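You operate a simulated robot arm through the tools that you are given. There is no shell and no other tool. Be economical: measure what you need, move in short steps, check, and stop when the job is done.

You are at the controls of a simulated two-armed robot. One attempt, no reset.

JOB
On the grey workbench top, fold the beige cloth in half.

It is judged by the outcome, as a careful person would: the job done as asked, and still so three seconds after it is handed in. It fails if anything else is knocked over, pushed out of place, dropped, spilled or broken. Flat cloth is picked up by pressing the open fingertips on it (5 to 10 N) and closing them slowly along it; thin cloth reads only 2 to 8 mm in the jaws.

ROBOT AND FRAMES
Two 7-joint arms with two-finger parallel grippers on one trunk, on a base that drives. Base frame: it is fixed to the floor where the robot stands at the start and does not move with it; the origin is under the middle of the robot, x ahead of it, y to its left, z up; the surface under the hand at the start is at about z = 860. Units: mm, rad, N and s.
The left shoulder is at the start at [50, 177, 1154], the right one opposite. With the tool pointing down near the work surface each hand reaches from about 220 to 700 mm from the robot's upright axis, wherever it stands, measured 20 degrees to its own side. Places, roughly: grey workbench top [600, 700, 900]. Payload 3.43 kg a hand.
Tool frame (each hand has its own): the origin (TCP) lies between the finger pads and is the grasp point; the fingertips stand 34 mm ahead of it; z points along the fingers, y is the line along which they close. The gripper opens to 128 mm. The fingers are 24 mm wide and 12 mm thick; the gripper's body (48 by 130 mm) begins 96 mm behind the TCP.
Orientation is told as [roll, pitch, yaw] about the base's x, y, z axes, in that order, counted from this pose: with the fingers straight down and closing along the base's y, the tool's x points along the base's -x, its y along +y and its z along -z.

CONTROLS
- The arms move only by the tool servo_tool. It takes "left_plan", "right_plan" or both (then of equal length, played together; a hand with none holds still); each is one flat list of numbers, 7 for each row, row after row: the turn, a rotation vector about the tool's x, y, z in rad, then the shift along the tool's x, y, z in mm, then the finger opening in mm, from 0 to 128. In form: [wx, wy, wz, x, y, z, grip, wx, wy, wz, x, y, z, grip, ...]. A call has 1 to 10 rows; each row shifts and turns the commanded pose from where the row before left it, along the tool's axes as they then stand. A row lasts 0.2 s, in which the tool goes at most 50 mm and 0.15 rad; a call with a longer step from one row to the next is refused whole, and so is a gripper value outside its range. A pose out of reach is approached as far as the arm can. The call stops where the force on the tool passes 40 N (or 10 N more than at its start, if that is more) or the arm is blocked; 0.2 s more then pass. Each finger travels about 108 mm/s and halts on what it meets, pressing with about 35 N; the grip force reading is that of the motor and also rises with nothing between the fingers. The clock runs only during rows and for 0.2 s after the last one: add rows that do not move to give the fingers time. It gives the time, the measured TCP pose, the force on the tool (base axes), the opening and the grip force at its end, in the units of the frame above (readings bear some noise), with the torque about the TCP (base axes, N m) and any sound that the robot's microphone picked up, and new pictures: "show" is both (left out), scene, wrist or none (wrist: the cameras of the hands that moved).
- Cameras (640 x 400 px; columns grow to the right, rows downward): "scene" is now at [150.6, -37.8, 1327.5]; the picture's right is [-0.55, -0.83, 0.00], its down [-0.50, 0.33, -0.80] and it looks along [0.67, -0.44, -0.60] (base axes); focal length 262 px, centre (320, 200). "left" rides on the left gripper at [76, 11, -160] in its tool frame; the picture's right is [-0.15, 0.99, 0.00], its down [-0.88, -0.13, -0.46] and it looks along [-0.45, -0.07, 0.89] (tool axes); focal length 234 px, centre (320, 200). "right" rides on the right gripper at [76, -11, -160] in its tool frame; the picture's right is [0.15, 0.99, 0.00], its down [-0.88, 0.13, -0.46] and it looks along [-0.45, 0.07, 0.89] (tool axes); focal length 234 px, centre (320, 200). There is no depth. A picture from a camera that has moved, and an enlarged one, comes with that camera's place and axes in the base frame and with its lens. The place of the scene camera against the robot may be out by one fixed shift of up to 25 mm in any direction.
- move_column(by): slides the trunk up (or, below 0, down) by that many mm; the arms and the scene camera ride with it, the base frame stays. It gives what a move gives, with no picture.
- steer(legs): drives the robot by 1 to 6 legs, each [ahead, turn to the left] in mm and rad, along the robot's own axes; the way and the turn of a leg run together, so that a leg with both is an arc; at most 1500 mm and 3.142 rad a leg. The arms and the cameras ride along, it lands a little off, and it stops where it bumps. It gives what a move gives, and a new picture of the scene camera.
- aim_head(pan, tilt): turns the head with the scene camera to pan (to the left, within 1.396 rad either way) and tilt (down, from -0.506 to 1.204), counted from straight ahead of the robot. It gives what a move gives, and a new picture of the scene camera.
- inspect(camera, box): a new picture of the part [left, top, right, bottom] of that camera's present view, enlarged. It takes no simulated time.
- hand_in(): hands the job in; it is judged then, once.

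Work in short steps. Places have to be worked out from the pictures, the camera data and where the tool is seen: move nearer, look again, correct. Check each grasp and each placing, and mend what went wrong. You have 120 turns and 260 pictures in all, those below and enlarged ones among them. Open the grippers and draw the arms clear of the work before you hand the job in, unless the task says otherwise; then end with one line.

The tools are called after "Call:" as name(argument=value, ...) on one line, values as JSON. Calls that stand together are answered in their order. servo_tool: Moves the arms, as the interface text tells. Its arguments: {"type":"object","properties":{"left_plan":{"type":"array","items":{"type":"number"}},"right_plan":{"type":"array","items":{"type":"number"}},"show":{"type":"string","enum":["both","scene","wrist","none"]}},"required":[]} The other tools are called the same way: move_column (by) slides the trunk up or down; steer (legs) drives the base; aim_head (pan, tilt) turns the head that bears the scene camera; inspect (camera, box) takes an enlarged picture of a part of a camera's view; hand_in () hands the job in.

At the start:

```text
time_s: 0.0
left_ee_pos: [371.5, -38.2, 1107.1]
left_orientation: [-0.002, 0.001, 0.002]
left_ft_force: [-0.1, -0.3, -0.5]
left_wrist_torque: [0.02, -0.01, 0.01]
left_grip_width: 128.1
left_gripper_force: 0.1
right_ee_pos: [461.3, -421.0, 1048.9]
right_orientation: [0.0, 0.0, 0.0]
right_ft_force: [0.0, 0.1, 0.0]
right_wrist_torque: [0.01, 0.0, 0.01]
right_grip_width: 128.0
right_gripper_force: 0.0
trunk travel left (down, up): [-325.0, 76.0]
robot x, y, heading: [-3.5, 0.7, 0.0]
head pan, tilt: [-0.583, 0.649]
```

scene: 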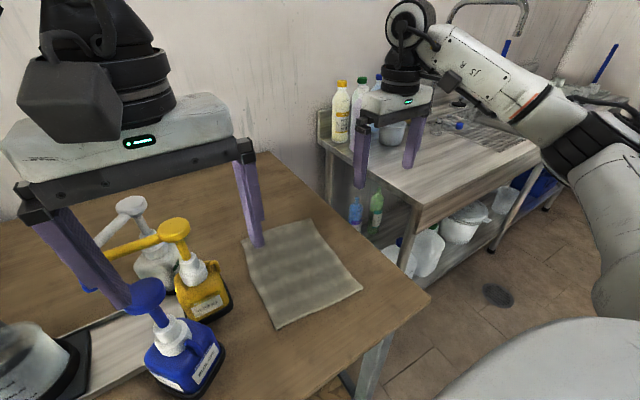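
right: 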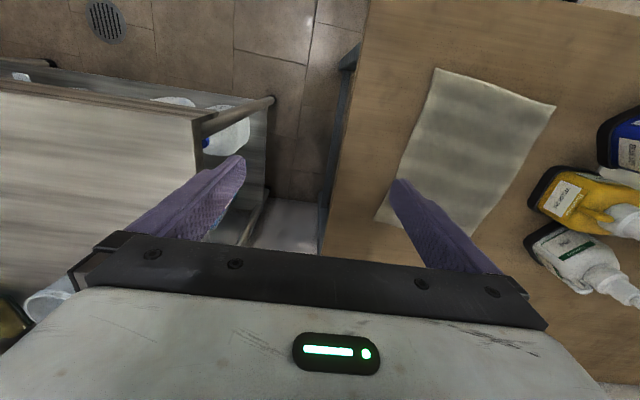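
left: 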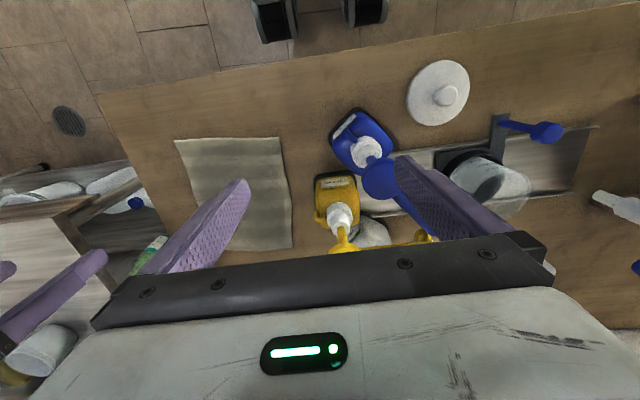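

The scene shows a greyish-beige cloth on the wooden table. I first look left to where the grey workbench top should be.

Call:
aim_head(pan=0.85, tilt=0.5)

```text
time_s: 1.6
left_ee_pos: [372.6, -37.0, 1108.8]
left_orientation: [-0.002, -0.001, 0.002]
left_ft_force: [-0.1, 0.2, -0.1]
left_wrist_torque: [-0.01, 0.02, 0.03]
left_grip_width: 128.2
left_gripper_force: 0.0
right_ee_pos: [462.6, -421.5, 1048.8]
right_orientation: [0.001, 0.0, 0.0]
right_ft_force: [-0.3, -0.2, -0.6]
right_wrist_torque: [0.02, -0.02, 0.02]
right_grip_width: 127.9
right_gripper_force: 0.0
trunk travel left (down, up): [-325.0, 76.0]
robot x, y, heading: [-0.9, -0.4, -0.004]
head pan, tilt: [0.85, 0.499]
camera scene: at [138.2, 78.3, 1340.8], right [0.75, -0.66, 0.0], down [-0.32, -0.36, -0.88], along [0.58, 0.66, -0.48], focal length 262 px, centre (320, 200)
```

scene: 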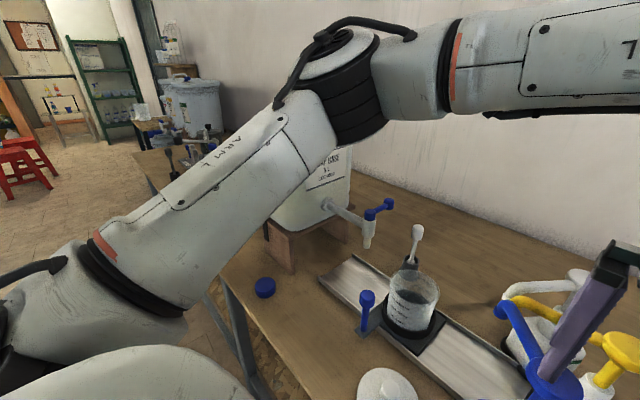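

The given spot [600,700] falls on this same long table, so the table seems to be the "workbench top". I check for any other cloth further along it, then look back.

Call:
inspect(camera="scene", box=[100, 80, 400, 300])

Call:
aim_head(pan=-0.5, tilt=0.85)

```text
1.82 times, centred on (250, 190) of scene
camera zoom: at [138.2, 78.3, 1340.8], right [0.75, -0.66, 0.0], down [-0.32, -0.36, -0.88], along [0.58, 0.66, -0.48], focal length 476 px, centre (447, 218)
```

zoom: 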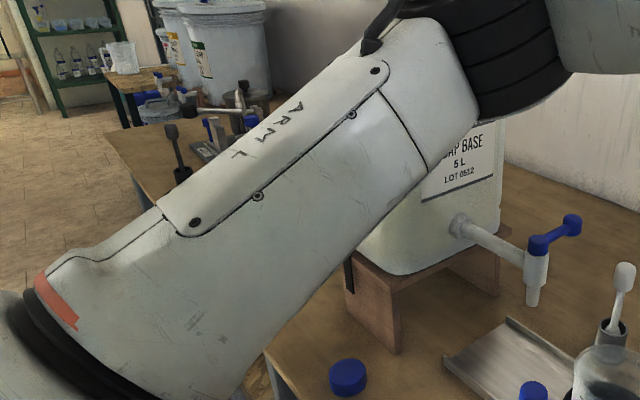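

```text
time_s: 3.1
left_ee_pos: [371.1, -36.2, 1108.8]
left_orientation: [-0.001, 0.0, 0.001]
left_ft_force: [0.2, 0.1, -0.1]
left_wrist_torque: [-0.02, 0.02, 0.01]
left_grip_width: 127.8
left_gripper_force: 0.1
right_ee_pos: [460.6, -420.9, 1049.6]
right_orientation: [0.0, 0.0, 0.001]
right_ft_force: [0.9, -1.2, -0.3]
right_wrist_torque: [-0.01, 0.0, -0.01]
right_grip_width: 128.2
right_gripper_force: 0.0
trunk travel left (down, up): [-325.0, 76.0]
robot x, y, heading: [-0.5, -1.1, 0.001]
head pan, tilt: [-0.499, 0.85]
camera scene: at [146.8, -27.4, 1310.8], right [-0.48, -0.88, 0.0], down [-0.66, 0.36, -0.66], along [0.58, -0.32, -0.75], focal length 262 px, centre (320, 200)
```

scene: 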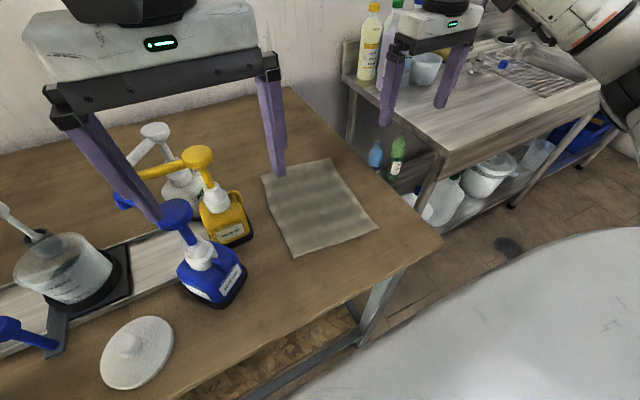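

The cloth corners work out from the right wrist camera to roughly C(349,-285), D(366,-103), B(590,-302), A(608,-127). I'll pinch the near corners with both hands, fingers closing along x, and fold the near edge onto the far edge. First I turn both wrists by +90° yaw.

Call:
servo_tool(left_plan=[0, 0, -0.15, 0, 0, 0, 60, 0, 0, -0.15, 0, 0, 0, 60, 0, 0, -0.15, 0, 0, 0, 60, 0, 0, -0.15, 0, 0, 0, 60, 0, 0, -0.15, 0, 0, 0, 60, 0, 0, -0.15, 0, 0, 0, 60, 0, 0, -0.15, 0, 0, 0, 60, 0, 0, -0.15, 0, 0, 0, 60, 0, 0, -0.15, 0, 0, 0, 60, 0, 0, -0.15, 0, 0, 0, 60], right_plan=[0, 0, -0.15, 0, 0, 0, 60, 0, 0, -0.15, 0, 0, 0, 60, 0, 0, -0.15, 0, 0, 0, 60, 0, 0, -0.15, 0, 0, 0, 60, 0, 0, -0.15, 0, 0, 0, 60, 0, 0, -0.15, 0, 0, 0, 60, 0, 0, -0.15, 0, 0, 0, 60, 0, 0, -0.15, 0, 0, 0, 60, 0, 0, -0.15, 0, 0, 0, 60, 0, 0, -0.15, 0, 0, 0, 60])

```text
time_s: 5.3
left_ee_pos: [371.7, -38.1, 1107.9]
left_orientation: [0.001, 0.002, 1.505]
left_ft_force: [-0.3, 0.2, -1.2]
left_wrist_torque: [-0.05, 0.07, -0.02]
left_grip_width: 60.0
left_gripper_force: 0.1
right_ee_pos: [330.1, -211.6, 1052.7]
right_orientation: [-0.005, 0.003, 1.241]
right_ft_force: [-0.1, 1.0, -0.1]
right_wrist_torque: [0.03, -0.01, -0.01]
right_grip_width: 59.8
right_gripper_force: 0.0
right hand out of reach, approached as far as the arm can: row 2, 3, 4, 5, 6, 7, 8, 9, 10
trunk travel left (down, up): [-325.0, 76.0]
robot x, y, heading: [2.0, 1.2, 0.001]
head pan, tilt: [-0.499, 0.85]
camera scene: at [146.9, -27.1, 1310.8], right [-0.48, -0.88, 0.0], down [-0.66, 0.36, -0.66], along [0.58, -0.32, -0.75], focal length 262 px, centre (320, 200)
camera right: at [314.8, -286.9, 1212.9], right [-0.98, 0.18, 0.0], down [0.16, 0.88, 0.45], along [0.08, 0.45, -0.89], focal length 234 px, centre (320, 200)
camera left: at [354.7, -112.9, 1267.8], right [-0.98, 0.21, 0.0], down [0.19, 0.87, 0.45], along [0.1, 0.44, -0.89], focal length 234 px, centre (320, 200)
```

scene: 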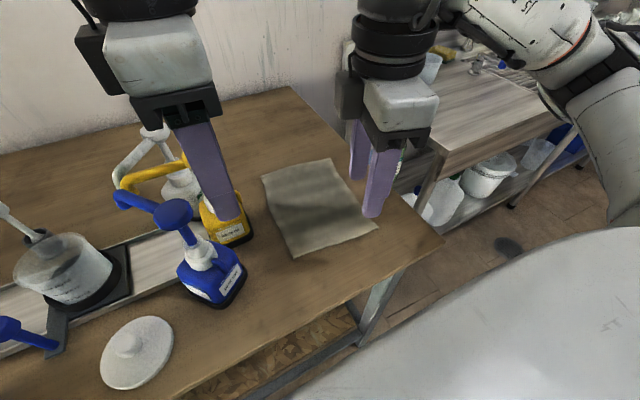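
right: 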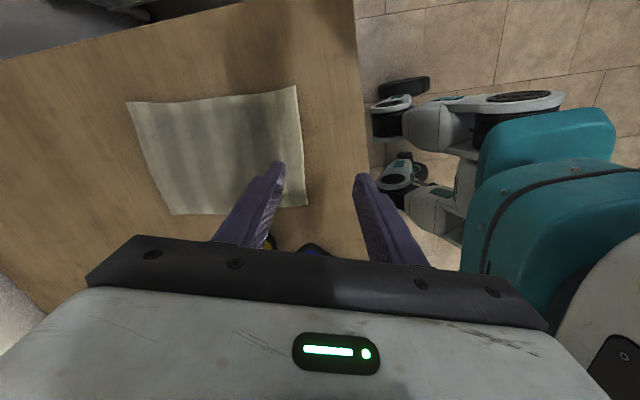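
left: 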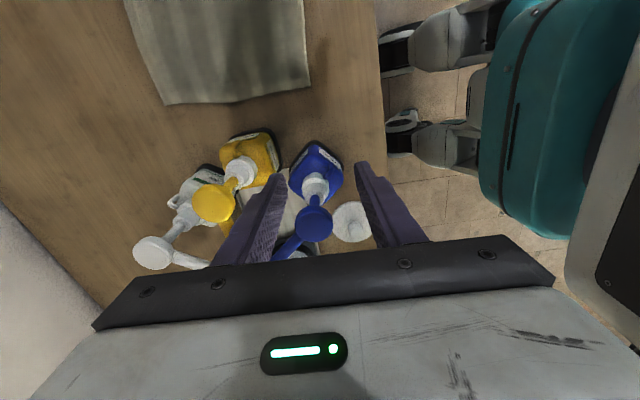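

Right yaw +90° is not reachable, so the right hand will go to -90° (mirror of the left). I first pull it away from the left hand, then turn it back.

Call:
servo_tool(right_plan=[0, 0, 0, 45, 0, 0, 60, 0, 0, 0, 45, 0, 0, 60, 0, 0, 0, 40, 0, 0, 60, 0, 0, 0.15, 0, 0, 0, 60, 0, 0, 0.15, 0, 0, 0, 60, 0, 0, 0.15, 0, 0, 0, 60, 0, 0, 0.15, 0, 0, 0, 60, 0, 0, 0.15, 0, 0, 0, 60, 0, 0, 0.15, 0, 0, 0, 60, 0, 0, 0.15, 0, 0, 0, 60], show="none")

```text
time_s: 7.5
left_ee_pos: [370.8, -37.4, 1108.3]
left_orientation: [0.0, 0.0, 1.501]
left_ft_force: [-0.3, 0.4, 0.2]
left_wrist_torque: [-0.02, 0.02, -0.02]
left_grip_width: 60.0
left_gripper_force: 0.0
right_ee_pos: [246.9, -264.7, 1054.7]
right_orientation: [-0.001, 0.001, 0.19]
right_ft_force: [-0.1, 0.0, 0.8]
right_wrist_torque: [0.02, 0.0, 0.01]
right_grip_width: 60.1
right_gripper_force: 0.1
right hand out of reach, approached as far as the arm can: row 1, 2, 3
trunk travel left (down, up): [-325.0, 76.0]
robot x, y, heading: [-3.7, -1.0, -0.0]
head pan, tilt: [-0.499, 0.85]
```

Right yaw is now 0.19 at (247,-265). I continue turning toward -1.5 while easing it to the right and forward.

Call:
servo_tool(right_plan=[0, 0, 0.15, -20, -45, 0, 60, 0, 0, 0.15, -30, -30, 0, 60, 0, 0, 0.15, 0, 0, 0, 60, 0, 0, 0.15, 0, 0, 0, 60, 0, 0, 0.15, 0, 0, 0, 60, 0, 0, 0.15, 0, 0, 0, 60, 0, 0, 0.15, 0, 0, 0, 60, 0, 0, 0.15, 0, 0, 0, 60, 0, 0, 0.15, 0, 0, 0, 60, 0, 0, 0.15, 0, 0, 0, 60], show="both")

```text
time_s: 9.7
left_ee_pos: [369.9, -37.8, 1107.2]
left_orientation: [0.0, 0.001, 1.501]
left_ft_force: [0.7, -0.4, 0.3]
left_wrist_torque: [-0.03, -0.01, 0.04]
left_grip_width: 60.2
left_gripper_force: 0.0
right_ee_pos: [306.7, -331.6, 1056.5]
right_orientation: [0.002, -0.001, -1.31]
right_ft_force: [-0.1, -0.3, 0.3]
right_wrist_torque: [-0.03, 0.0, -0.02]
right_grip_width: 59.9
right_gripper_force: 0.0
trunk travel left (down, up): [-325.0, 76.0]
robot x, y, heading: [4.6, -2.8, -0.005]
head pan, tilt: [-0.499, 0.85]
camera scene: at [146.7, -27.4, 1310.8], right [-0.48, -0.88, 0.0], down [-0.66, 0.36, -0.66], along [0.58, -0.32, -0.75], focal length 262 px, centre (320, 200)
camera right: at [275.9, -261.8, 1214.2], right [0.92, 0.4, 0.0], down [0.35, -0.82, 0.46], along [0.18, -0.42, -0.89], focal length 234 px, centre (320, 200)
```

scene: 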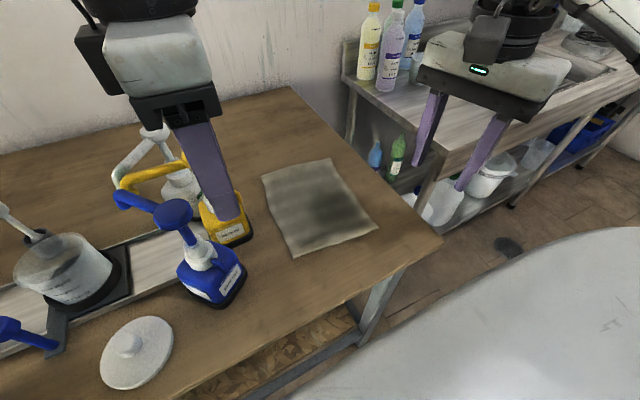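
right: 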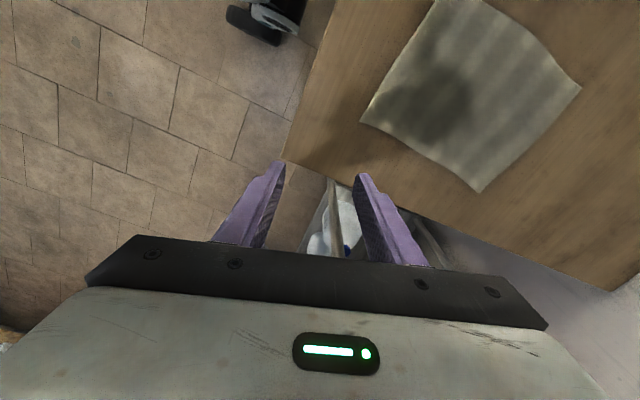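

Cloth corners from this view: C(353,-287), D(370,-106), A(606,-130), B(589,-305). I set tops tilted slightly outward so the wrist cameras keep apart, and bring the left hand above corner D.

Call:
servo_tool(left_plan=[0, 0.1, 0, 0, 0, 0, 30, 0, 0.1, 0, 0, 0, 0, 30, 0, 0, 0, 20, -11, 42, 30, 0, 0, 0, 20, -11, 42, 30, 0, 0, 0, 15, -11, 42, 30], right_plan=[0, 0, 0.145, 0, 0, 0, 30, 0, 0, 0.145, 0, 0, 0, 30, 0, 0.117, 0, 0, 0, 0, 30, 0, 0.117, 0, 0, 0, 0, 30, 0, 0.117, 0, 0, 0, 0, 30], show="wrist")

```text
time_s: 10.9
left_ee_pos: [402.7, -118.4, 994.3]
left_orientation: [-0.001, 0.201, 1.5]
left_ft_force: [0.3, -0.7, -0.2]
left_wrist_torque: [0.01, 0.0, -0.01]
left_grip_width: 30.0
left_gripper_force: 0.0
right_ee_pos: [308.8, -332.8, 1054.2]
right_orientation: [0.001, 0.353, -1.596]
right_ft_force: [0.6, 0.4, -0.1]
right_wrist_torque: [0.01, 0.03, -0.02]
right_grip_width: 30.2
right_gripper_force: 0.0
trunk travel left (down, up): [-325.0, 76.0]
robot x, y, heading: [1.9, -1.3, 0.004]
head pan, tilt: [-0.499, 0.85]
camera right: at [295.7, -315.9, 1229.8], right [0.99, 0.11, 0.05], down [0.11, -0.99, 0.13], along [0.07, -0.12, -0.99], focal length 234 px, centre (320, 200)
camera left: at [389.3, -160.1, 1166.9], right [-0.98, 0.21, -0.03], down [0.2, 0.94, 0.27], along [0.09, 0.26, -0.96], focal length 234 px, centre (320, 200)
```

right: 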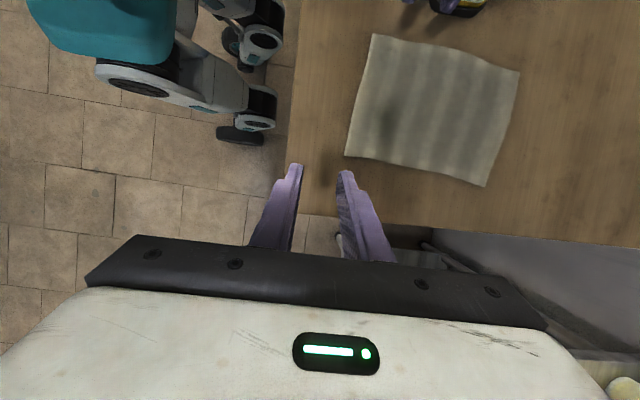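
left: 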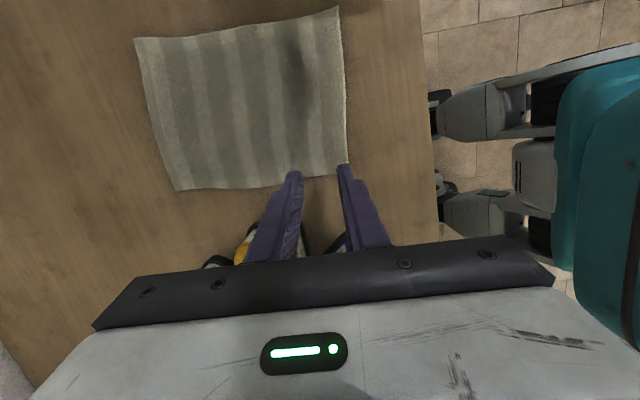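

All views agree on the corners to a few mm, and the left hand sits over D. I bring the right hand above C, at about the same height.

Call:
servo_tool(right_plan=[0, 0, 0, 8.8, 24.6, 22.4, 30, 0, 0, 0, 8.8, 24.6, 22.4, 30, 0, 0, 0, 8.8, 24.6, 22.4, 30], show="both")

```text
time_s: 11.7
left_ee_pos: [404.2, -116.3, 995.6]
left_orientation: [0.0, 0.199, 1.5]
left_ft_force: [0.0, -0.3, 0.0]
left_wrist_torque: [-0.01, 0.01, 0.01]
left_grip_width: 29.9
left_gripper_force: 0.1
right_ee_pos: [386.5, -285.5, 1001.3]
right_orientation: [0.0, 0.35, -1.596]
right_ft_force: [0.3, 0.0, 0.2]
right_wrist_torque: [0.0, 0.01, 0.02]
right_grip_width: 29.9
right_gripper_force: 0.2
trunk travel left (down, up): [-325.0, 76.0]
robot x, y, heading: [-0.4, -1.9, -0.004]
head pan, tilt: [-0.499, 0.85]
camera scene: at [147.3, -27.3, 1310.8], right [-0.48, -0.88, 0.0], down [-0.66, 0.36, -0.66], along [0.58, -0.32, -0.75], focal length 262 px, centre (320, 200)
camera right: at [373.5, -269.2, 1176.6], right [0.99, 0.11, 0.05], down [0.1, -0.99, 0.13], along [0.06, -0.12, -0.99], focal length 234 px, centre (320, 200)
```

scene: 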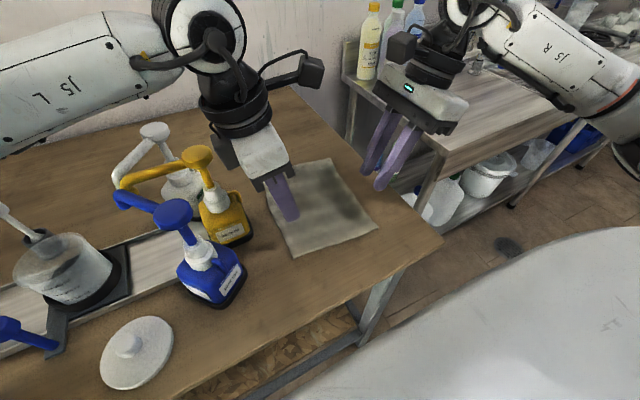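
right: 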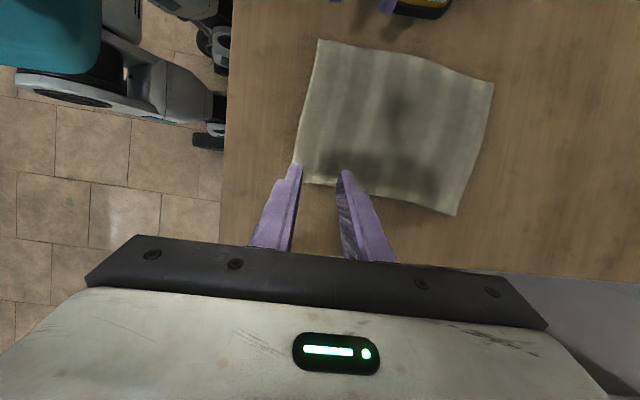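

Both hands are positioned. Before gripping I do a dry run in the air to check that both hands reach the fold's end pose (about +176 mm in x).

Call:
servo_tool(left_plan=[0, 0, 0, 2, -44, 0, 30, 0, 0, 0, 2, -44, 0, 30, 0, 0, 0, 2, -44, 0, 30, 0, 0, 0, 2, -44, 0, 30, 0, 0, 0, 0, 0, 30, 30], right_plan=[0, 0, 0, -2, 44, 0, 30, 0, 0, 0, -2, 44, 0, 30, 0, 0, 0, -2, 44, 0, 30, 0, 0, 0, -2, 44, 0, 30, 0, 0, 0, 0, 0, 30, 30], show="scene")

```text
time_s: 13.1
left_ee_pos: [582.1, -102.6, 976.5]
left_orientation: [-0.012, 0.216, 1.551]
left_ft_force: [-0.4, 0.0, 0.5]
left_wrist_torque: [-0.06, 0.02, 0.01]
left_grip_width: 29.7
left_gripper_force: 0.0
left hand out of reach, approached as far as the arm can: row 4
right_ee_pos: [559.3, -288.3, 966.9]
right_orientation: [0.001, 0.348, -1.597]
right_ft_force: [0.1, 0.4, 0.0]
right_wrist_torque: [0.0, 0.03, 0.02]
right_grip_width: 29.8
right_gripper_force: 0.1
trunk travel left (down, up): [-325.0, 76.0]
robot x, y, heading: [0.5, -2.3, -0.003]
head pan, tilt: [-0.499, 0.85]
stopped in row 5 (left hand): the arm was blocked; the commanded pose is now the measured one
camera scene: at [146.9, -26.6, 1310.9], right [-0.48, -0.88, 0.0], down [-0.66, 0.36, -0.66], along [0.58, -0.32, -0.75], focal length 262 px, centre (320, 200)
```

scene: 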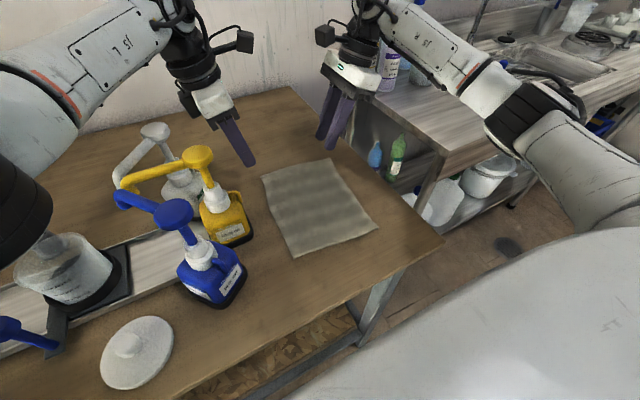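

The left arm is at its limit at the far pose. Turning the robot right by about 0.3 rad puts the cloth in front of it; I first retract and raise both hands.

Call:
servo_tool(left_plan=[0, 0, 0, 0, 20, -40, 30, 0, 0, 0, 0, 40, -20, 30, 0, 0, 0, 0, 45, 0, 30, 0, 0, 0, 0, 45, 0, 30], right_plan=[0, 0, 0, 0, -20, -40, 30, 0, 0, 0, 0, -40, -20, 30, 0, 0, 0, 0, -45, 0, 30, 0, 0, 0, 0, -45, 0, 30], show="none")

Call:
steer(legs=[[0, -0.3]])

```text
time_s: 14.1
left_ee_pos: [425.8, -88.7, 1036.4]
left_orientation: [-0.012, 0.211, 1.544]
left_ft_force: [-0.3, 0.6, 0.9]
left_wrist_torque: [0.03, -0.03, 0.01]
left_grip_width: 30.2
left_gripper_force: 0.1
right_ee_pos: [409.9, -306.0, 1022.3]
right_orientation: [0.002, 0.349, -1.595]
right_ft_force: [-0.7, -1.4, 0.8]
right_wrist_torque: [0.01, 0.02, -0.01]
right_grip_width: 30.0
right_gripper_force: 0.0
trunk travel left (down, up): [-325.0, 76.0]
robot x, y, heading: [3.3, -2.9, -0.006]
head pan, tilt: [-0.499, 0.85]
```

```text
time_s: 15.4
left_ee_pos: [382.7, -211.4, 1035.9]
left_orientation: [-0.009, 0.212, 1.244]
left_ft_force: [-1.0, -0.6, -0.5]
left_wrist_torque: [0.01, 0.01, -0.02]
left_grip_width: 29.9
left_gripper_force: 0.1
right_ee_pos: [301.6, -413.9, 1022.6]
right_orientation: [0.001, 0.348, -1.897]
right_ft_force: [-0.2, -0.2, 0.5]
right_wrist_torque: [-0.01, -0.03, 0.04]
right_grip_width: 30.0
right_gripper_force: 0.0
trunk travel left (down, up): [-325.0, 76.0]
robot x, y, heading: [1.8, 0.9, -0.298]
head pan, tilt: [-0.499, 0.85]
camera scene: at [129.2, -67.1, 1310.9], right [-0.72, -0.7, 0.0], down [-0.52, 0.54, -0.66], along [0.46, -0.47, -0.75], focal length 262 px, centre (320, 200)
```

scene: 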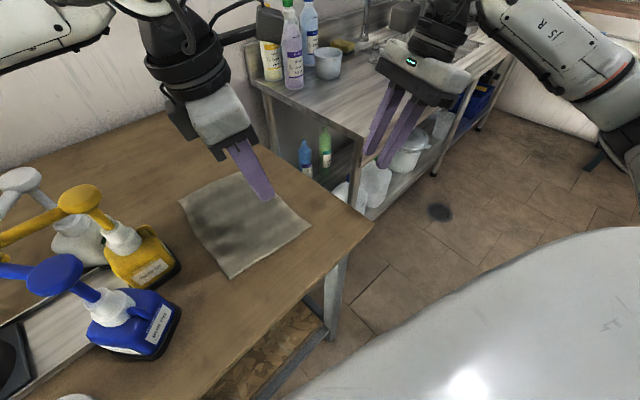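

Now I test the left hand's reach to the fold end pose from this heading and correct the right hand's yaw.

Call:
servo_tool(left_plan=[0, 0, 0, -32, -32, 14, 30, 0, 0, 0, -32, -32, 14, 30, 0, 0, 0, -32, -32, 14, 30, 0, 0, 0, -32, -32, 14, 30, 0, 0, 0, -32, -32, 14, 30, 0, 0, 0, 0, 0, 30, 30], right_plan=[0, 0, -0.12, 0, 0, 0, 30, 0, 0, -0.12, 0, 0, 0, 30, 0, 0, 0, 0, 0, 0, 30, 0, 0, 0, 0, 0, 0, 30, 0, 0, 0, 0, 0, 0, 30, 0, 0, 0, 0, 0, 0, 30], show="scene")

```text
time_s: 16.8
left_ee_pos: [577.2, -136.3, 906.5]
left_orientation: [-0.011, 0.212, 1.245]
left_ft_force: [-0.1, -0.4, 0.3]
left_wrist_torque: [0.03, 0.01, 0.0]
left_grip_width: 29.9
left_gripper_force: 0.1
right_ee_pos: [301.4, -413.9, 1021.9]
right_orientation: [0.087, 0.337, -1.641]
right_ft_force: [-1.0, 0.1, 0.1]
right_wrist_torque: [0.01, -0.03, 0.0]
right_grip_width: 29.9
right_gripper_force: 0.0
trunk travel left (down, up): [-325.0, 76.0]
robot x, y, heading: [2.3, -0.5, -0.296]
head pan, tilt: [-0.499, 0.85]
camera scene: at [129.6, -66.9, 1310.8], right [-0.72, -0.7, 0.0], down [-0.52, 0.54, -0.66], along [0.46, -0.47, -0.75], focal length 262 px, centre (320, 200)
```

scene: 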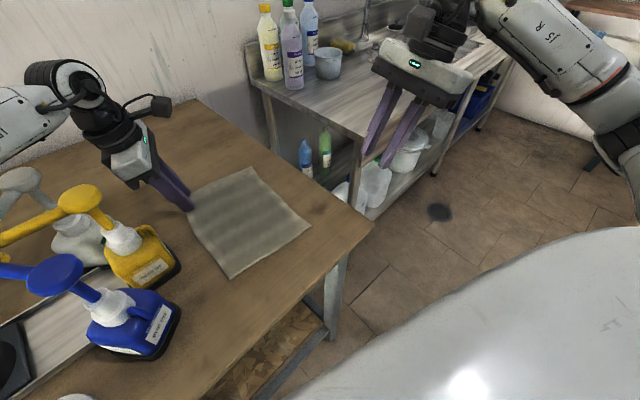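

The left hand reaches the end pose now. I bring it back (raised first to clear the pumps) above corner D and the right hand above corner C.

Call:
servo_tool(left_plan=[0, 0, 0, 8, 0, -37, 34, 0, 0, 0, 8, 0, -37, 34, 0, 0, 0, 10, 41, 2, 34, 0, 0, 0, 10, 41, 2, 34, 0, 0, 0, 10, 41, 2, 34, 0, 0, 0, 10, 40, 2, 34], right_plan=[0.087, 0, 0, 0, 0, 0, 34, 0, 0, 0, 0, 0, 0, 34, 0, 0, 0, 27.6, 18.5, 21.2, 34, 0, 0, 0, 27.6, 18.5, 21.2, 34, 0, 0, 0, 27.6, 18.5, 21.2, 34, 0, 0, 0, 27.6, 18.5, 21.2, 34], show="both")

```text
time_s: 18.2
left_ee_pos: [407.3, -121.6, 979.4]
left_orientation: [-0.012, 0.214, 1.246]
left_ft_force: [0.0, 0.2, 0.5]
left_wrist_torque: [0.0, -0.03, 0.02]
left_grip_width: 34.0
left_gripper_force: 0.1
right_ee_pos: [387.8, -286.5, 977.5]
right_orientation: [0.001, 0.339, -1.641]
right_ft_force: [-0.8, 0.3, -0.1]
right_wrist_torque: [0.01, 0.02, 0.03]
right_grip_width: 34.2
right_gripper_force: 0.0
trunk travel left (down, up): [-325.0, 76.0]
robot x, y, heading: [1.0, -1.1, -0.3]
head pan, tilt: [-0.499, 0.85]
camera scene: at [129.6, -66.5, 1310.9], right [-0.72, -0.7, 0.0], down [-0.52, 0.54, -0.66], along [0.46, -0.47, -0.75], focal length 262 px, centre (320, 200)
camera right: at [375.5, -267.0, 1153.1], right [1.0, 0.07, 0.05], down [0.06, -0.99, 0.14], along [0.06, -0.14, -0.99], focal length 234 px, centre (320, 200)
camera left: at [381.4, -157.4, 1151.7], right [-0.89, 0.45, -0.04], down [0.42, 0.87, 0.26], along [0.15, 0.21, -0.96], focal length 234 px, centre (320, 200)
```

scene: 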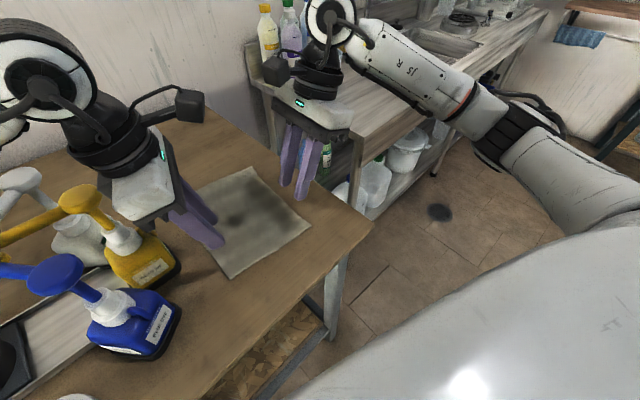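
right: 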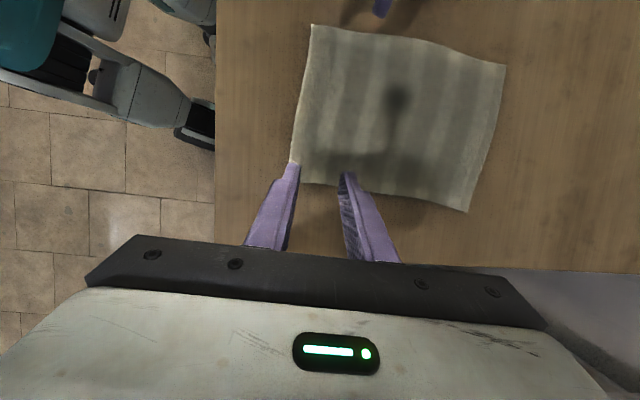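
left: 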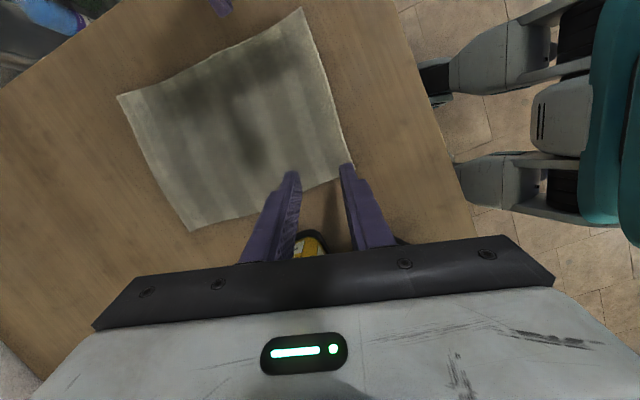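

Left needs ~5 mm inward. I descend both hands to about 8 mm above the cloth.

Call:
servo_tool(left_plan=[0, 0, 0, -3.7, -0.5, 25.1, 34, 0, 0, 0, -3.7, -0.5, 25.1, 34, 0, 0, 0, -3.7, -0.5, 25.1, 34], right_plan=[0, 0, 0, -8.3, 0, 22.9, 34, 0, 0, 0, -8.3, 0, 22.9, 34, 0, 0, 0, -8.3, 0, 22.9, 34], show="both")

```text
time_s: 19.0
left_ee_pos: [412.4, -128.9, 901.9]
left_orientation: [-0.011, 0.211, 1.244]
left_ft_force: [0.1, 0.3, -0.5]
left_wrist_torque: [-0.02, 0.0, -0.02]
left_grip_width: 33.9
left_gripper_force: 0.2
right_ee_pos: [387.4, -288.5, 904.2]
right_orientation: [0.002, 0.336, -1.64]
right_ft_force: [-0.8, 0.1, -0.2]
right_wrist_torque: [-0.02, -0.01, -0.02]
right_grip_width: 34.1
right_gripper_force: 0.1
trunk travel left (down, up): [-325.0, 76.0]
robot x, y, heading: [2.0, -2.0, -0.301]
head pan, tilt: [-0.499, 0.85]
camera scene: at [129.7, -66.9, 1310.8], right [-0.72, -0.7, 0.0], down [-0.52, 0.54, -0.66], along [0.46, -0.47, -0.75], focal length 262 px, centre (320, 200)
camera right: at [375.6, -269.4, 1079.2], right [1.0, 0.07, 0.05], down [0.06, -0.99, 0.14], along [0.06, -0.13, -0.99], focal length 234 px, centre (320, 200)
camera left: at [386.8, -164.2, 1075.0], right [-0.89, 0.45, -0.04], down [0.43, 0.87, 0.26], along [0.15, 0.22, -0.96], focal length 234 px, centre (320, 200)
```

scene: 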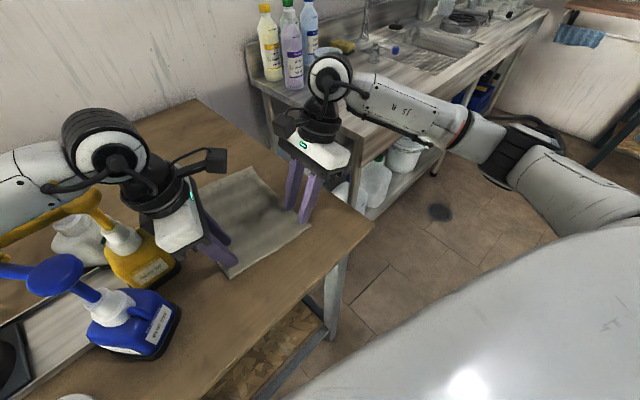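
right: 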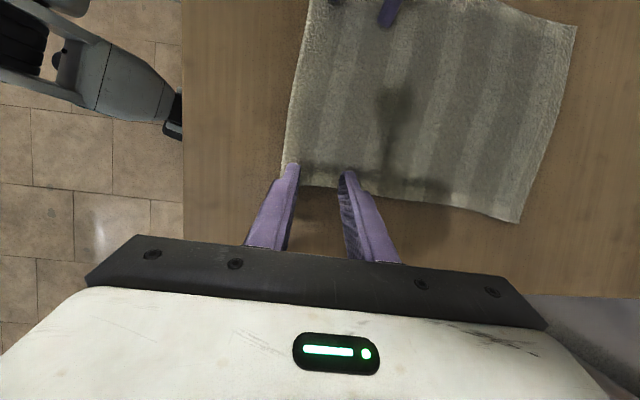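
left: 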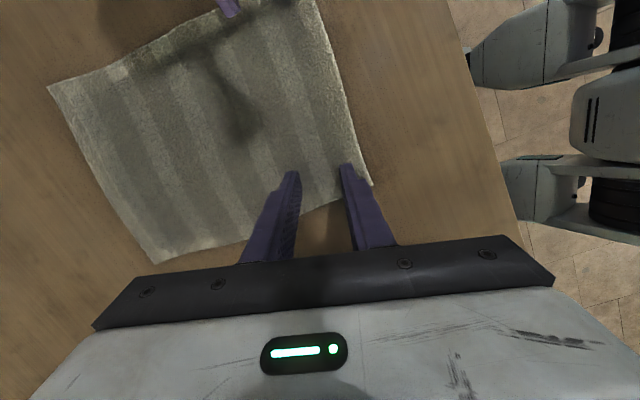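

Both pairs of tips are over the cloth corners. I descend the last few mm and read forces.

Call:
servo_tool(left_plan=[0, 0, 0, -0.6, 4, 3, 34, 0, 0, 0, -0.4, 0, 2, 34, 0, 0, 0, 0, 0, 0, 34], right_plan=[0, 0, 0, -1.4, 0, 3.7, 34, 0, 0, 0, -0.7, 0, 1.9, 34, 0, 0, 0, 0, 0, 0, 34], show="none")

```text
time_s: 19.8
left_ee_pos: [406.4, -127.3, 898.6]
left_orientation: [-0.013, 0.213, 1.244]
left_ft_force: [1.2, 0.1, 4.4]
left_wrist_torque: [0.02, 0.0, -0.03]
left_grip_width: 33.9
left_gripper_force: 0.2
right_ee_pos: [385.5, -288.6, 898.4]
right_orientation: [0.002, 0.337, -1.64]
right_ft_force: [0.5, 0.1, 1.2]
right_wrist_torque: [-0.03, 0.02, 0.0]
right_grip_width: 33.5
right_gripper_force: 0.1
trunk travel left (down, up): [-325.0, 76.0]
robot x, y, heading: [-1.8, 1.8, -0.299]
head pan, tilt: [-0.499, 0.85]
```

Left is in contact (4.4 N), right is just touching. A bit more press.

Call:
servo_tool(left_plan=[0, 0, 0, -0.2, 0, 1, 34, 0, 0, 0, 0, 0, 0, 34], right_plan=[0, 0, 0, -0.6, 0, 1.6, 34, 0, 0, 0, 0, 0, 0, 34], show="none")

```text
time_s: 20.4
left_ee_pos: [407.8, -127.2, 898.2]
left_orientation: [-0.013, 0.214, 1.244]
left_ft_force: [1.2, -1.5, 7.4]
left_wrist_torque: [0.01, -0.04, -0.02]
left_grip_width: 33.3
left_gripper_force: 0.0
right_ee_pos: [385.8, -287.8, 898.2]
right_orientation: [0.002, 0.336, -1.641]
right_ft_force: [-0.2, -0.8, 4.8]
right_wrist_torque: [-0.04, 0.08, 0.05]
right_grip_width: 33.8
right_gripper_force: 0.0
trunk travel left (down, up): [-325.0, 76.0]
robot x, y, heading: [-1.7, -1.3, -0.291]
head pan, tilt: [-0.499, 0.85]
```

Left presses 7.4 N, right 4.8 N. I add a touch to the right and close both slowly.

Call:
servo_tool(left_plan=[0, 0, 0, 0, 0, 0, 30, 0, 0, 0, 0, 0, 0, 26, 0, 0, 0, 0, 0, 0, 22, 0, 0, 0, 0, 0, 0, 18, 0, 0, 0, 0, 0, 0, 14, 0, 0, 0, 0, 0, 0, 10, 0, 0, 0, 0, 0, 0, 6, 0, 0, 0, 0, 0, 0, 2, 0, 0, 0, 0, 0, 0, 0, 0, 0, 0, 0, 0, 0, 0], right_plan=[0, 0, 0, -0.3, 0, 0.9, 30, 0, 0, 0, 0, 0, 0, 26, 0, 0, 0, 0, 0, 0, 22, 0, 0, 0, 0, 0, 0, 18, 0, 0, 0, 0, 0, 0, 14, 0, 0, 0, 0, 0, 0, 10, 0, 0, 0, 0, 0, 0, 6, 0, 0, 0, 0, 0, 0, 2, 0, 0, 0, 0, 0, 0, 0, 0, 0, 0, 0, 0, 0, 0], show="both")

```text
time_s: 22.6
left_ee_pos: [405.7, -125.9, 899.0]
left_orientation: [-0.012, 0.213, 1.246]
left_ft_force: [0.0, -0.9, 6.1]
left_wrist_torque: [0.03, 0.0, 0.01]
left_grip_width: 3.7
left_gripper_force: 34.9
right_ee_pos: [384.7, -287.3, 898.7]
right_orientation: [0.001, 0.336, -1.639]
right_ft_force: [-4.0, 0.8, 12.0]
right_wrist_torque: [0.1, 0.17, 0.01]
right_grip_width: 3.9
right_gripper_force: 35.1
trunk travel left (down, up): [-325.0, 76.0]
robot x, y, heading: [0.8, -1.8, -0.302]
head pan, tilt: [-0.499, 0.85]
camera scene: at [128.0, -66.0, 1311.1], right [-0.72, -0.7, 0.0], down [-0.52, 0.54, -0.66], along [0.46, -0.47, -0.75], focal length 262 px, centre (320, 200)
camera right: at [372.8, -267.8, 1073.3], right [1.0, 0.07, 0.05], down [0.06, -0.99, 0.14], along [0.06, -0.14, -0.99], focal length 234 px, centre (320, 200)
camera left: at [380.4, -160.9, 1071.0], right [-0.89, 0.45, -0.04], down [0.42, 0.87, 0.26], along [0.15, 0.21, -0.96], focal length 234 px, centre (320, 200)
```

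scene: 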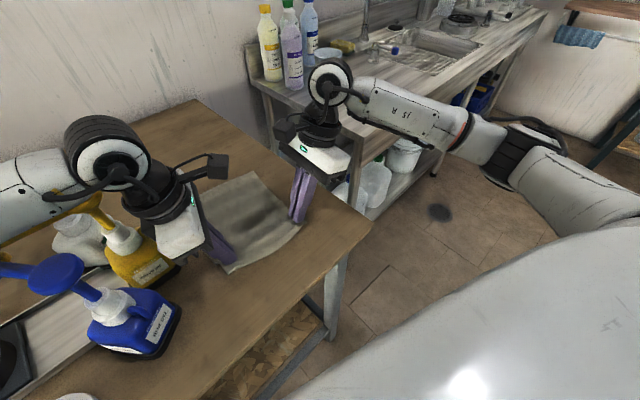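
right: 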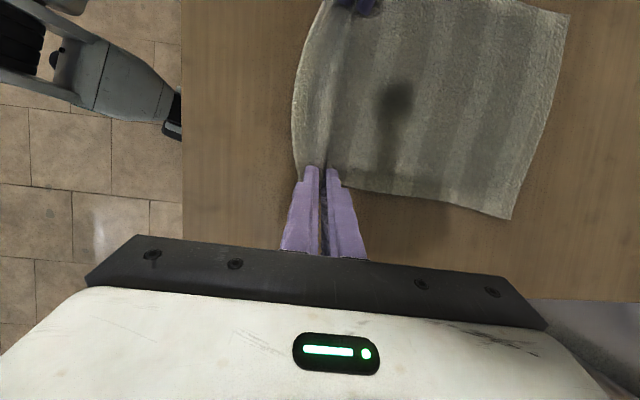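
left: 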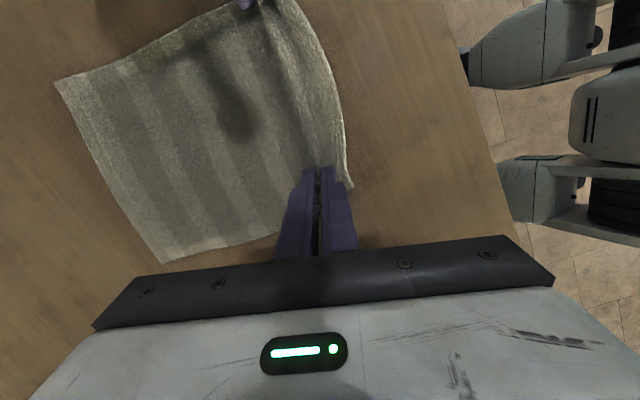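

Both grips read ~3.8 mm of cloth with a ridge visible at each corner. I now lift and carry the edge along the first half of the arc, then look.

Call:
servo_tool(left_plan=[0, 0, 0, 1.2, -5.8, -12.5, 0, 0, 0, 0, 1.2, -5.8, -12.5, 0, 0, 0, 0, -0.3, -9.7, -10.3, 0, 0, 0, 0, -0.3, -9.7, -10.3, 0, 0, 0, 0, -1.6, -12.1, -7, 0, 0, 0, 0, -1.6, -12.1, -7, 0, 0, 0, 0, -2.9, -13.6, -2.7, 0, 0, 0, 0, -2.9, -13.6, -2.7, 0], right_plan=[0, 0, 0, 4.2, 6, -11.8, 0, 0, 0, 0, 4.2, 6, -11.8, 0, 0, 0, 0, 3.2, 10, -9.5, 0, 0, 0, 0, 3.2, 10, -9.5, 0, 0, 0, 0, 2, 12.5, -6.2, 0, 0, 0, 0, 2, 12.5, -6.2, 0, 0, 0, 0, 0.5, 14, -2, 0, 0, 0, 0, 0.5, 14, -2, 0], show="both")

```text
time_s: 24.4
left_ee_pos: [492.2, -130.9, 961.4]
left_orientation: [-0.01, 0.214, 1.245]
left_ft_force: [0.0, 0.1, -0.1]
left_wrist_torque: [-0.08, -0.03, 0.02]
left_grip_width: 3.5
left_gripper_force: 34.8
right_ee_pos: [468.1, -292.1, 960.6]
right_orientation: [0.0, 0.337, -1.638]
right_ft_force: [0.4, 0.6, -0.2]
right_wrist_torque: [0.05, -0.04, 0.0]
right_grip_width: 3.7
right_gripper_force: 35.4
trunk travel left (down, up): [-325.0, 76.0]
robot x, y, heading: [-1.9, 1.5, -0.302]
head pan, tilt: [-0.499, 0.85]
camera scene: at [129.7, -66.6, 1310.8], right [-0.72, -0.7, 0.0], down [-0.52, 0.54, -0.66], along [0.46, -0.47, -0.75], focal length 262 px, centre (320, 200)
camera right: at [457.5, -273.7, 1135.8], right [1.0, 0.07, 0.05], down [0.06, -0.99, 0.14], along [0.06, -0.13, -0.99], focal length 234 px, centre (320, 200)
camera left: at [465.8, -166.2, 1133.8], right [-0.89, 0.45, -0.04], down [0.43, 0.87, 0.26], along [0.15, 0.21, -0.96], focal length 234 px, centre (320, 200)
```

scene: 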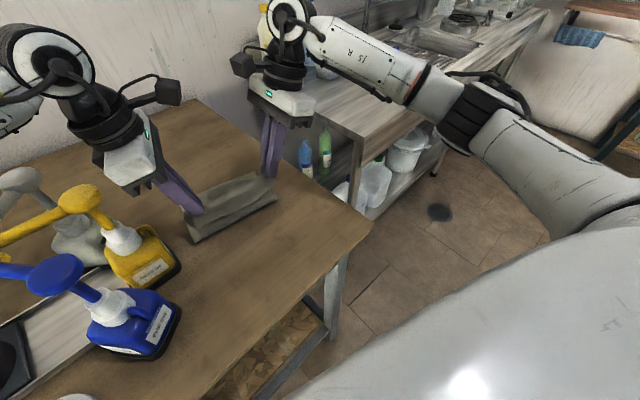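
right: 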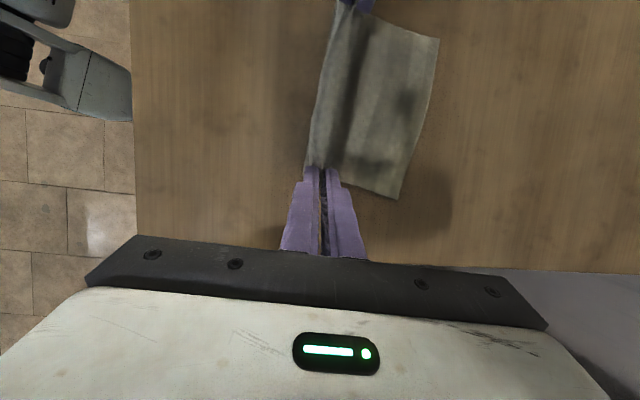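
left: 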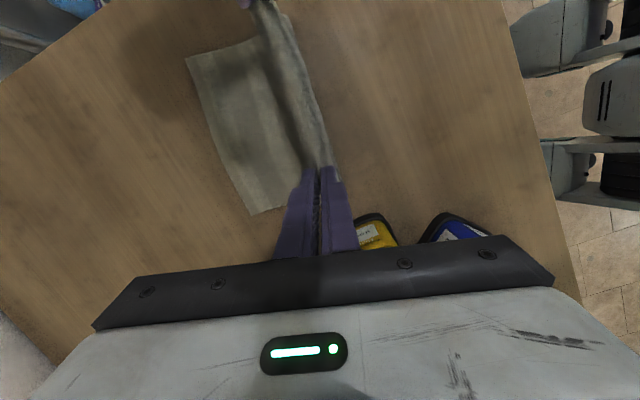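

The edge is up with a clean curl; the far edge slid ~15 mm toward the robot (A≈(594,-127), B≈(567,-305)), so I shorten the remaining travel and lower to about 8 mm.

Call:
servo_tool(left_plan=[0, 0, 0, -3.4, -10.7, 3.4, 0, 0, 0, 0, -3.4, -10.7, 3.4, 0, 0, 0, 0, -3.3, -7.8, 6.4, 0, 0, 0, 0, -3.3, -7.8, 6.4, 0, 0, 0, 0, -3.3, -5.8, 8.5, 0, 0, 0, 0, -3.3, -5.8, 8.5, 0, 0, 0, 0, -2.5, -4.4, 6.6, 0, 0, 0, 0, -2.5, -4.4, 6.6, 0, 0, 0, 0, 0, 0, 0, 0], right_plan=[0, 0, 0, -1.5, 10, 3.7, 0, 0, 0, 0, -1.5, 10, 3.7, 0, 0, 0, 0, -2.5, 7, 6.5, 0, 0, 0, 0, -2.5, 7, 6.5, 0, 0, 0, 0, -3.1, 5.5, 8.4, 0, 0, 0, 0, -3.1, 5.5, 8.4, 0, 0, 0, 0, -2.4, 4, 6.6, 0, 0, 0, 0, -2.4, 4, 6.6, 0, 0, 0, 0, 0, 0, 0, 0], show="both")

```text
time_s: 26.4
left_ee_pos: [549.1, -137.6, 907.9]
left_orientation: [-0.01, 0.212, 1.245]
left_ft_force: [-1.3, -0.9, 0.6]
left_wrist_torque: [-0.06, 0.0, 0.01]
left_grip_width: 3.7
left_gripper_force: 35.1
right_ee_pos: [521.0, -298.6, 904.7]
right_orientation: [0.0, 0.337, -1.639]
right_ft_force: [0.1, 2.2, 1.0]
right_wrist_torque: [0.06, -0.04, -0.01]
right_grip_width: 3.7
right_gripper_force: 34.9
trunk travel left (down, up): [-325.0, 76.0]
robot x, y, heading: [3.5, -1.0, -0.307]
head pan, tilt: [-0.499, 0.85]
camera scene: at [129.2, -66.7, 1310.9], right [-0.72, -0.7, 0.0], down [-0.52, 0.54, -0.66], along [0.46, -0.47, -0.75], focal length 262 px, centre (320, 200)
camera right: at [509.8, -279.2, 1080.6], right [1.0, 0.07, 0.05], down [0.06, -0.99, 0.14], along [0.06, -0.13, -0.99], focal length 234 px, centre (320, 200)
camera left: at [523.4, -172.0, 1080.6], right [-0.89, 0.45, -0.04], down [0.43, 0.87, 0.26], along [0.15, 0.21, -0.96], focal length 234 px, centre (320, 200)
```

scene: 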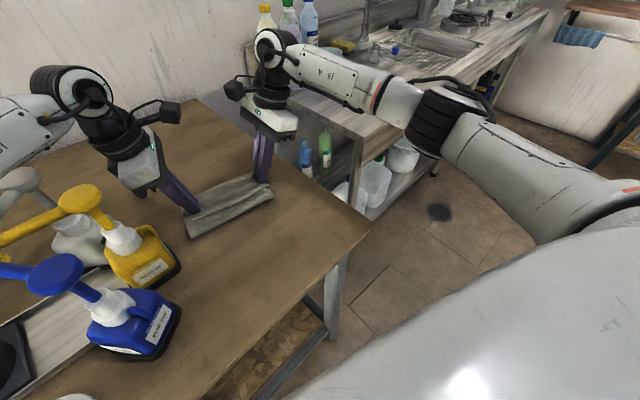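
right: 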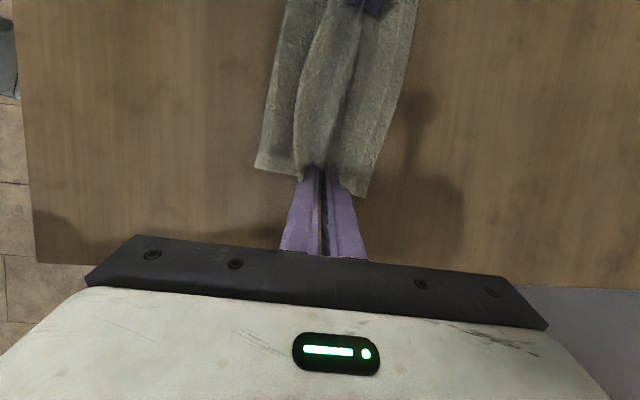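
left: 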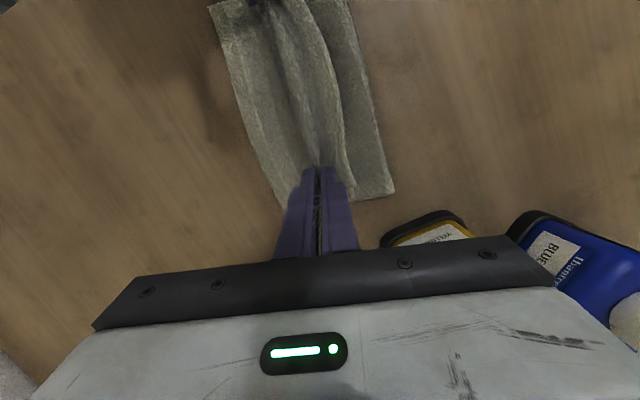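

The edge is at the far side with a small lip curled back on top. I open the fingers a little, then lift straight up to see how the cloth settles.

Call:
servo_tool(left_plan=[0, 0, 0, -0.6, 0, 3, 0, 0, 0, 0, 0, 0, 0, 8, 0, 0, 0, 0, 0, 0, 16, 0, 0, 0, 0, 0, 0, 24, 0, 0, 0, 3, 0, -14, 28, 0, 0, 0, 4, 0, -20, 28, 0, 0, 0, 8, 0, -38, 28, 0, 0, 0, 8, 0, -38, 28], right_plan=[0, 0, 0, 0, 0, 0, 0, 0, 0, 0, 0, 0, 0, 8, 0, 0, 0, 0, 0, 0, 16, 0, 0, 0, 0, 0, 0, 24, 0, 0, 0, 5, 0, -14, 28, 0, 0, 0, 7, 0, -20, 28, 0, 0, 0, 13, 0, -36, 28, 0, 0, 0, 13, 0, -36, 28], show="both")

```text
time_s: 28.2
left_ee_pos: [547.5, -135.9, 1016.7]
left_orientation: [-0.01, 0.212, 1.245]
left_ft_force: [-1.0, 0.9, 0.2]
left_wrist_torque: [0.0, -0.04, 0.0]
left_grip_width: 28.0
left_gripper_force: 0.1
right_ee_pos: [523.9, -298.0, 1015.2]
right_orientation: [0.003, 0.336, -1.638]
right_ft_force: [-0.6, -0.3, 0.4]
right_wrist_torque: [0.02, 0.0, -0.04]
right_grip_width: 27.8
right_gripper_force: 0.0
trunk travel left (down, up): [-325.0, 76.0]
robot x, y, heading: [-2.4, -4.2, -0.299]
head pan, tilt: [-0.499, 0.85]
camera scene: at [129.0, -66.5, 1310.8], right [-0.72, -0.7, 0.0], down [-0.52, 0.54, -0.66], along [0.46, -0.47, -0.75], focal length 262 px, centre (320, 200)
camera right: at [512.0, -278.4, 1190.0], right [1.0, 0.07, 0.05], down [0.06, -0.99, 0.14], along [0.06, -0.14, -0.99], focal length 234 px, centre (320, 200)
camera left: at [522.0, -170.8, 1189.3], right [-0.89, 0.45, -0.04], down [0.42, 0.87, 0.26], along [0.15, 0.22, -0.96], focal length 234 px, centre (320, 200)
```

scene: 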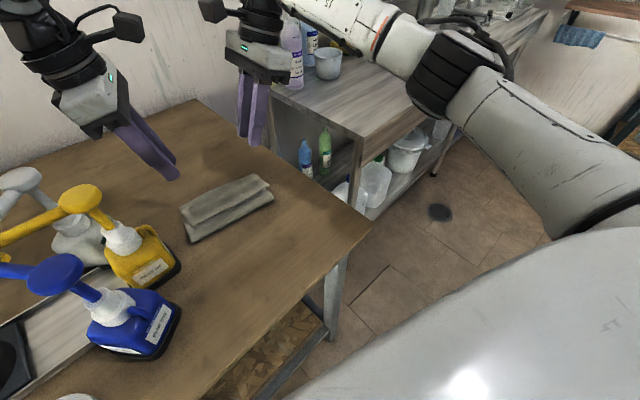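
right: 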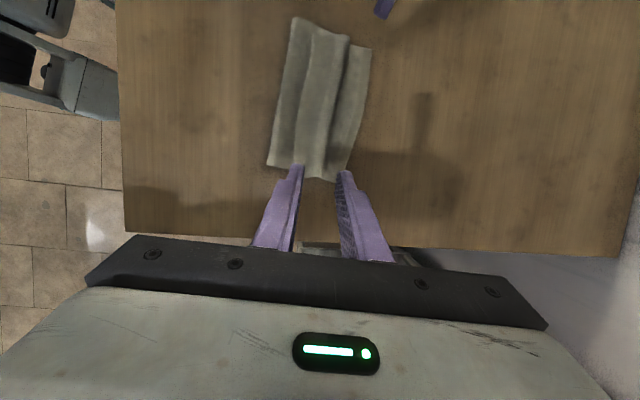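
left: 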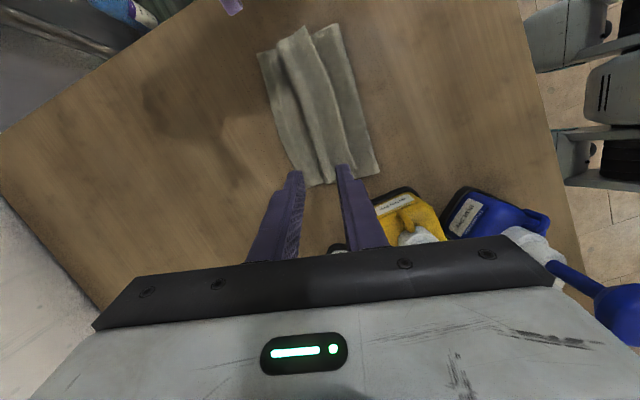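

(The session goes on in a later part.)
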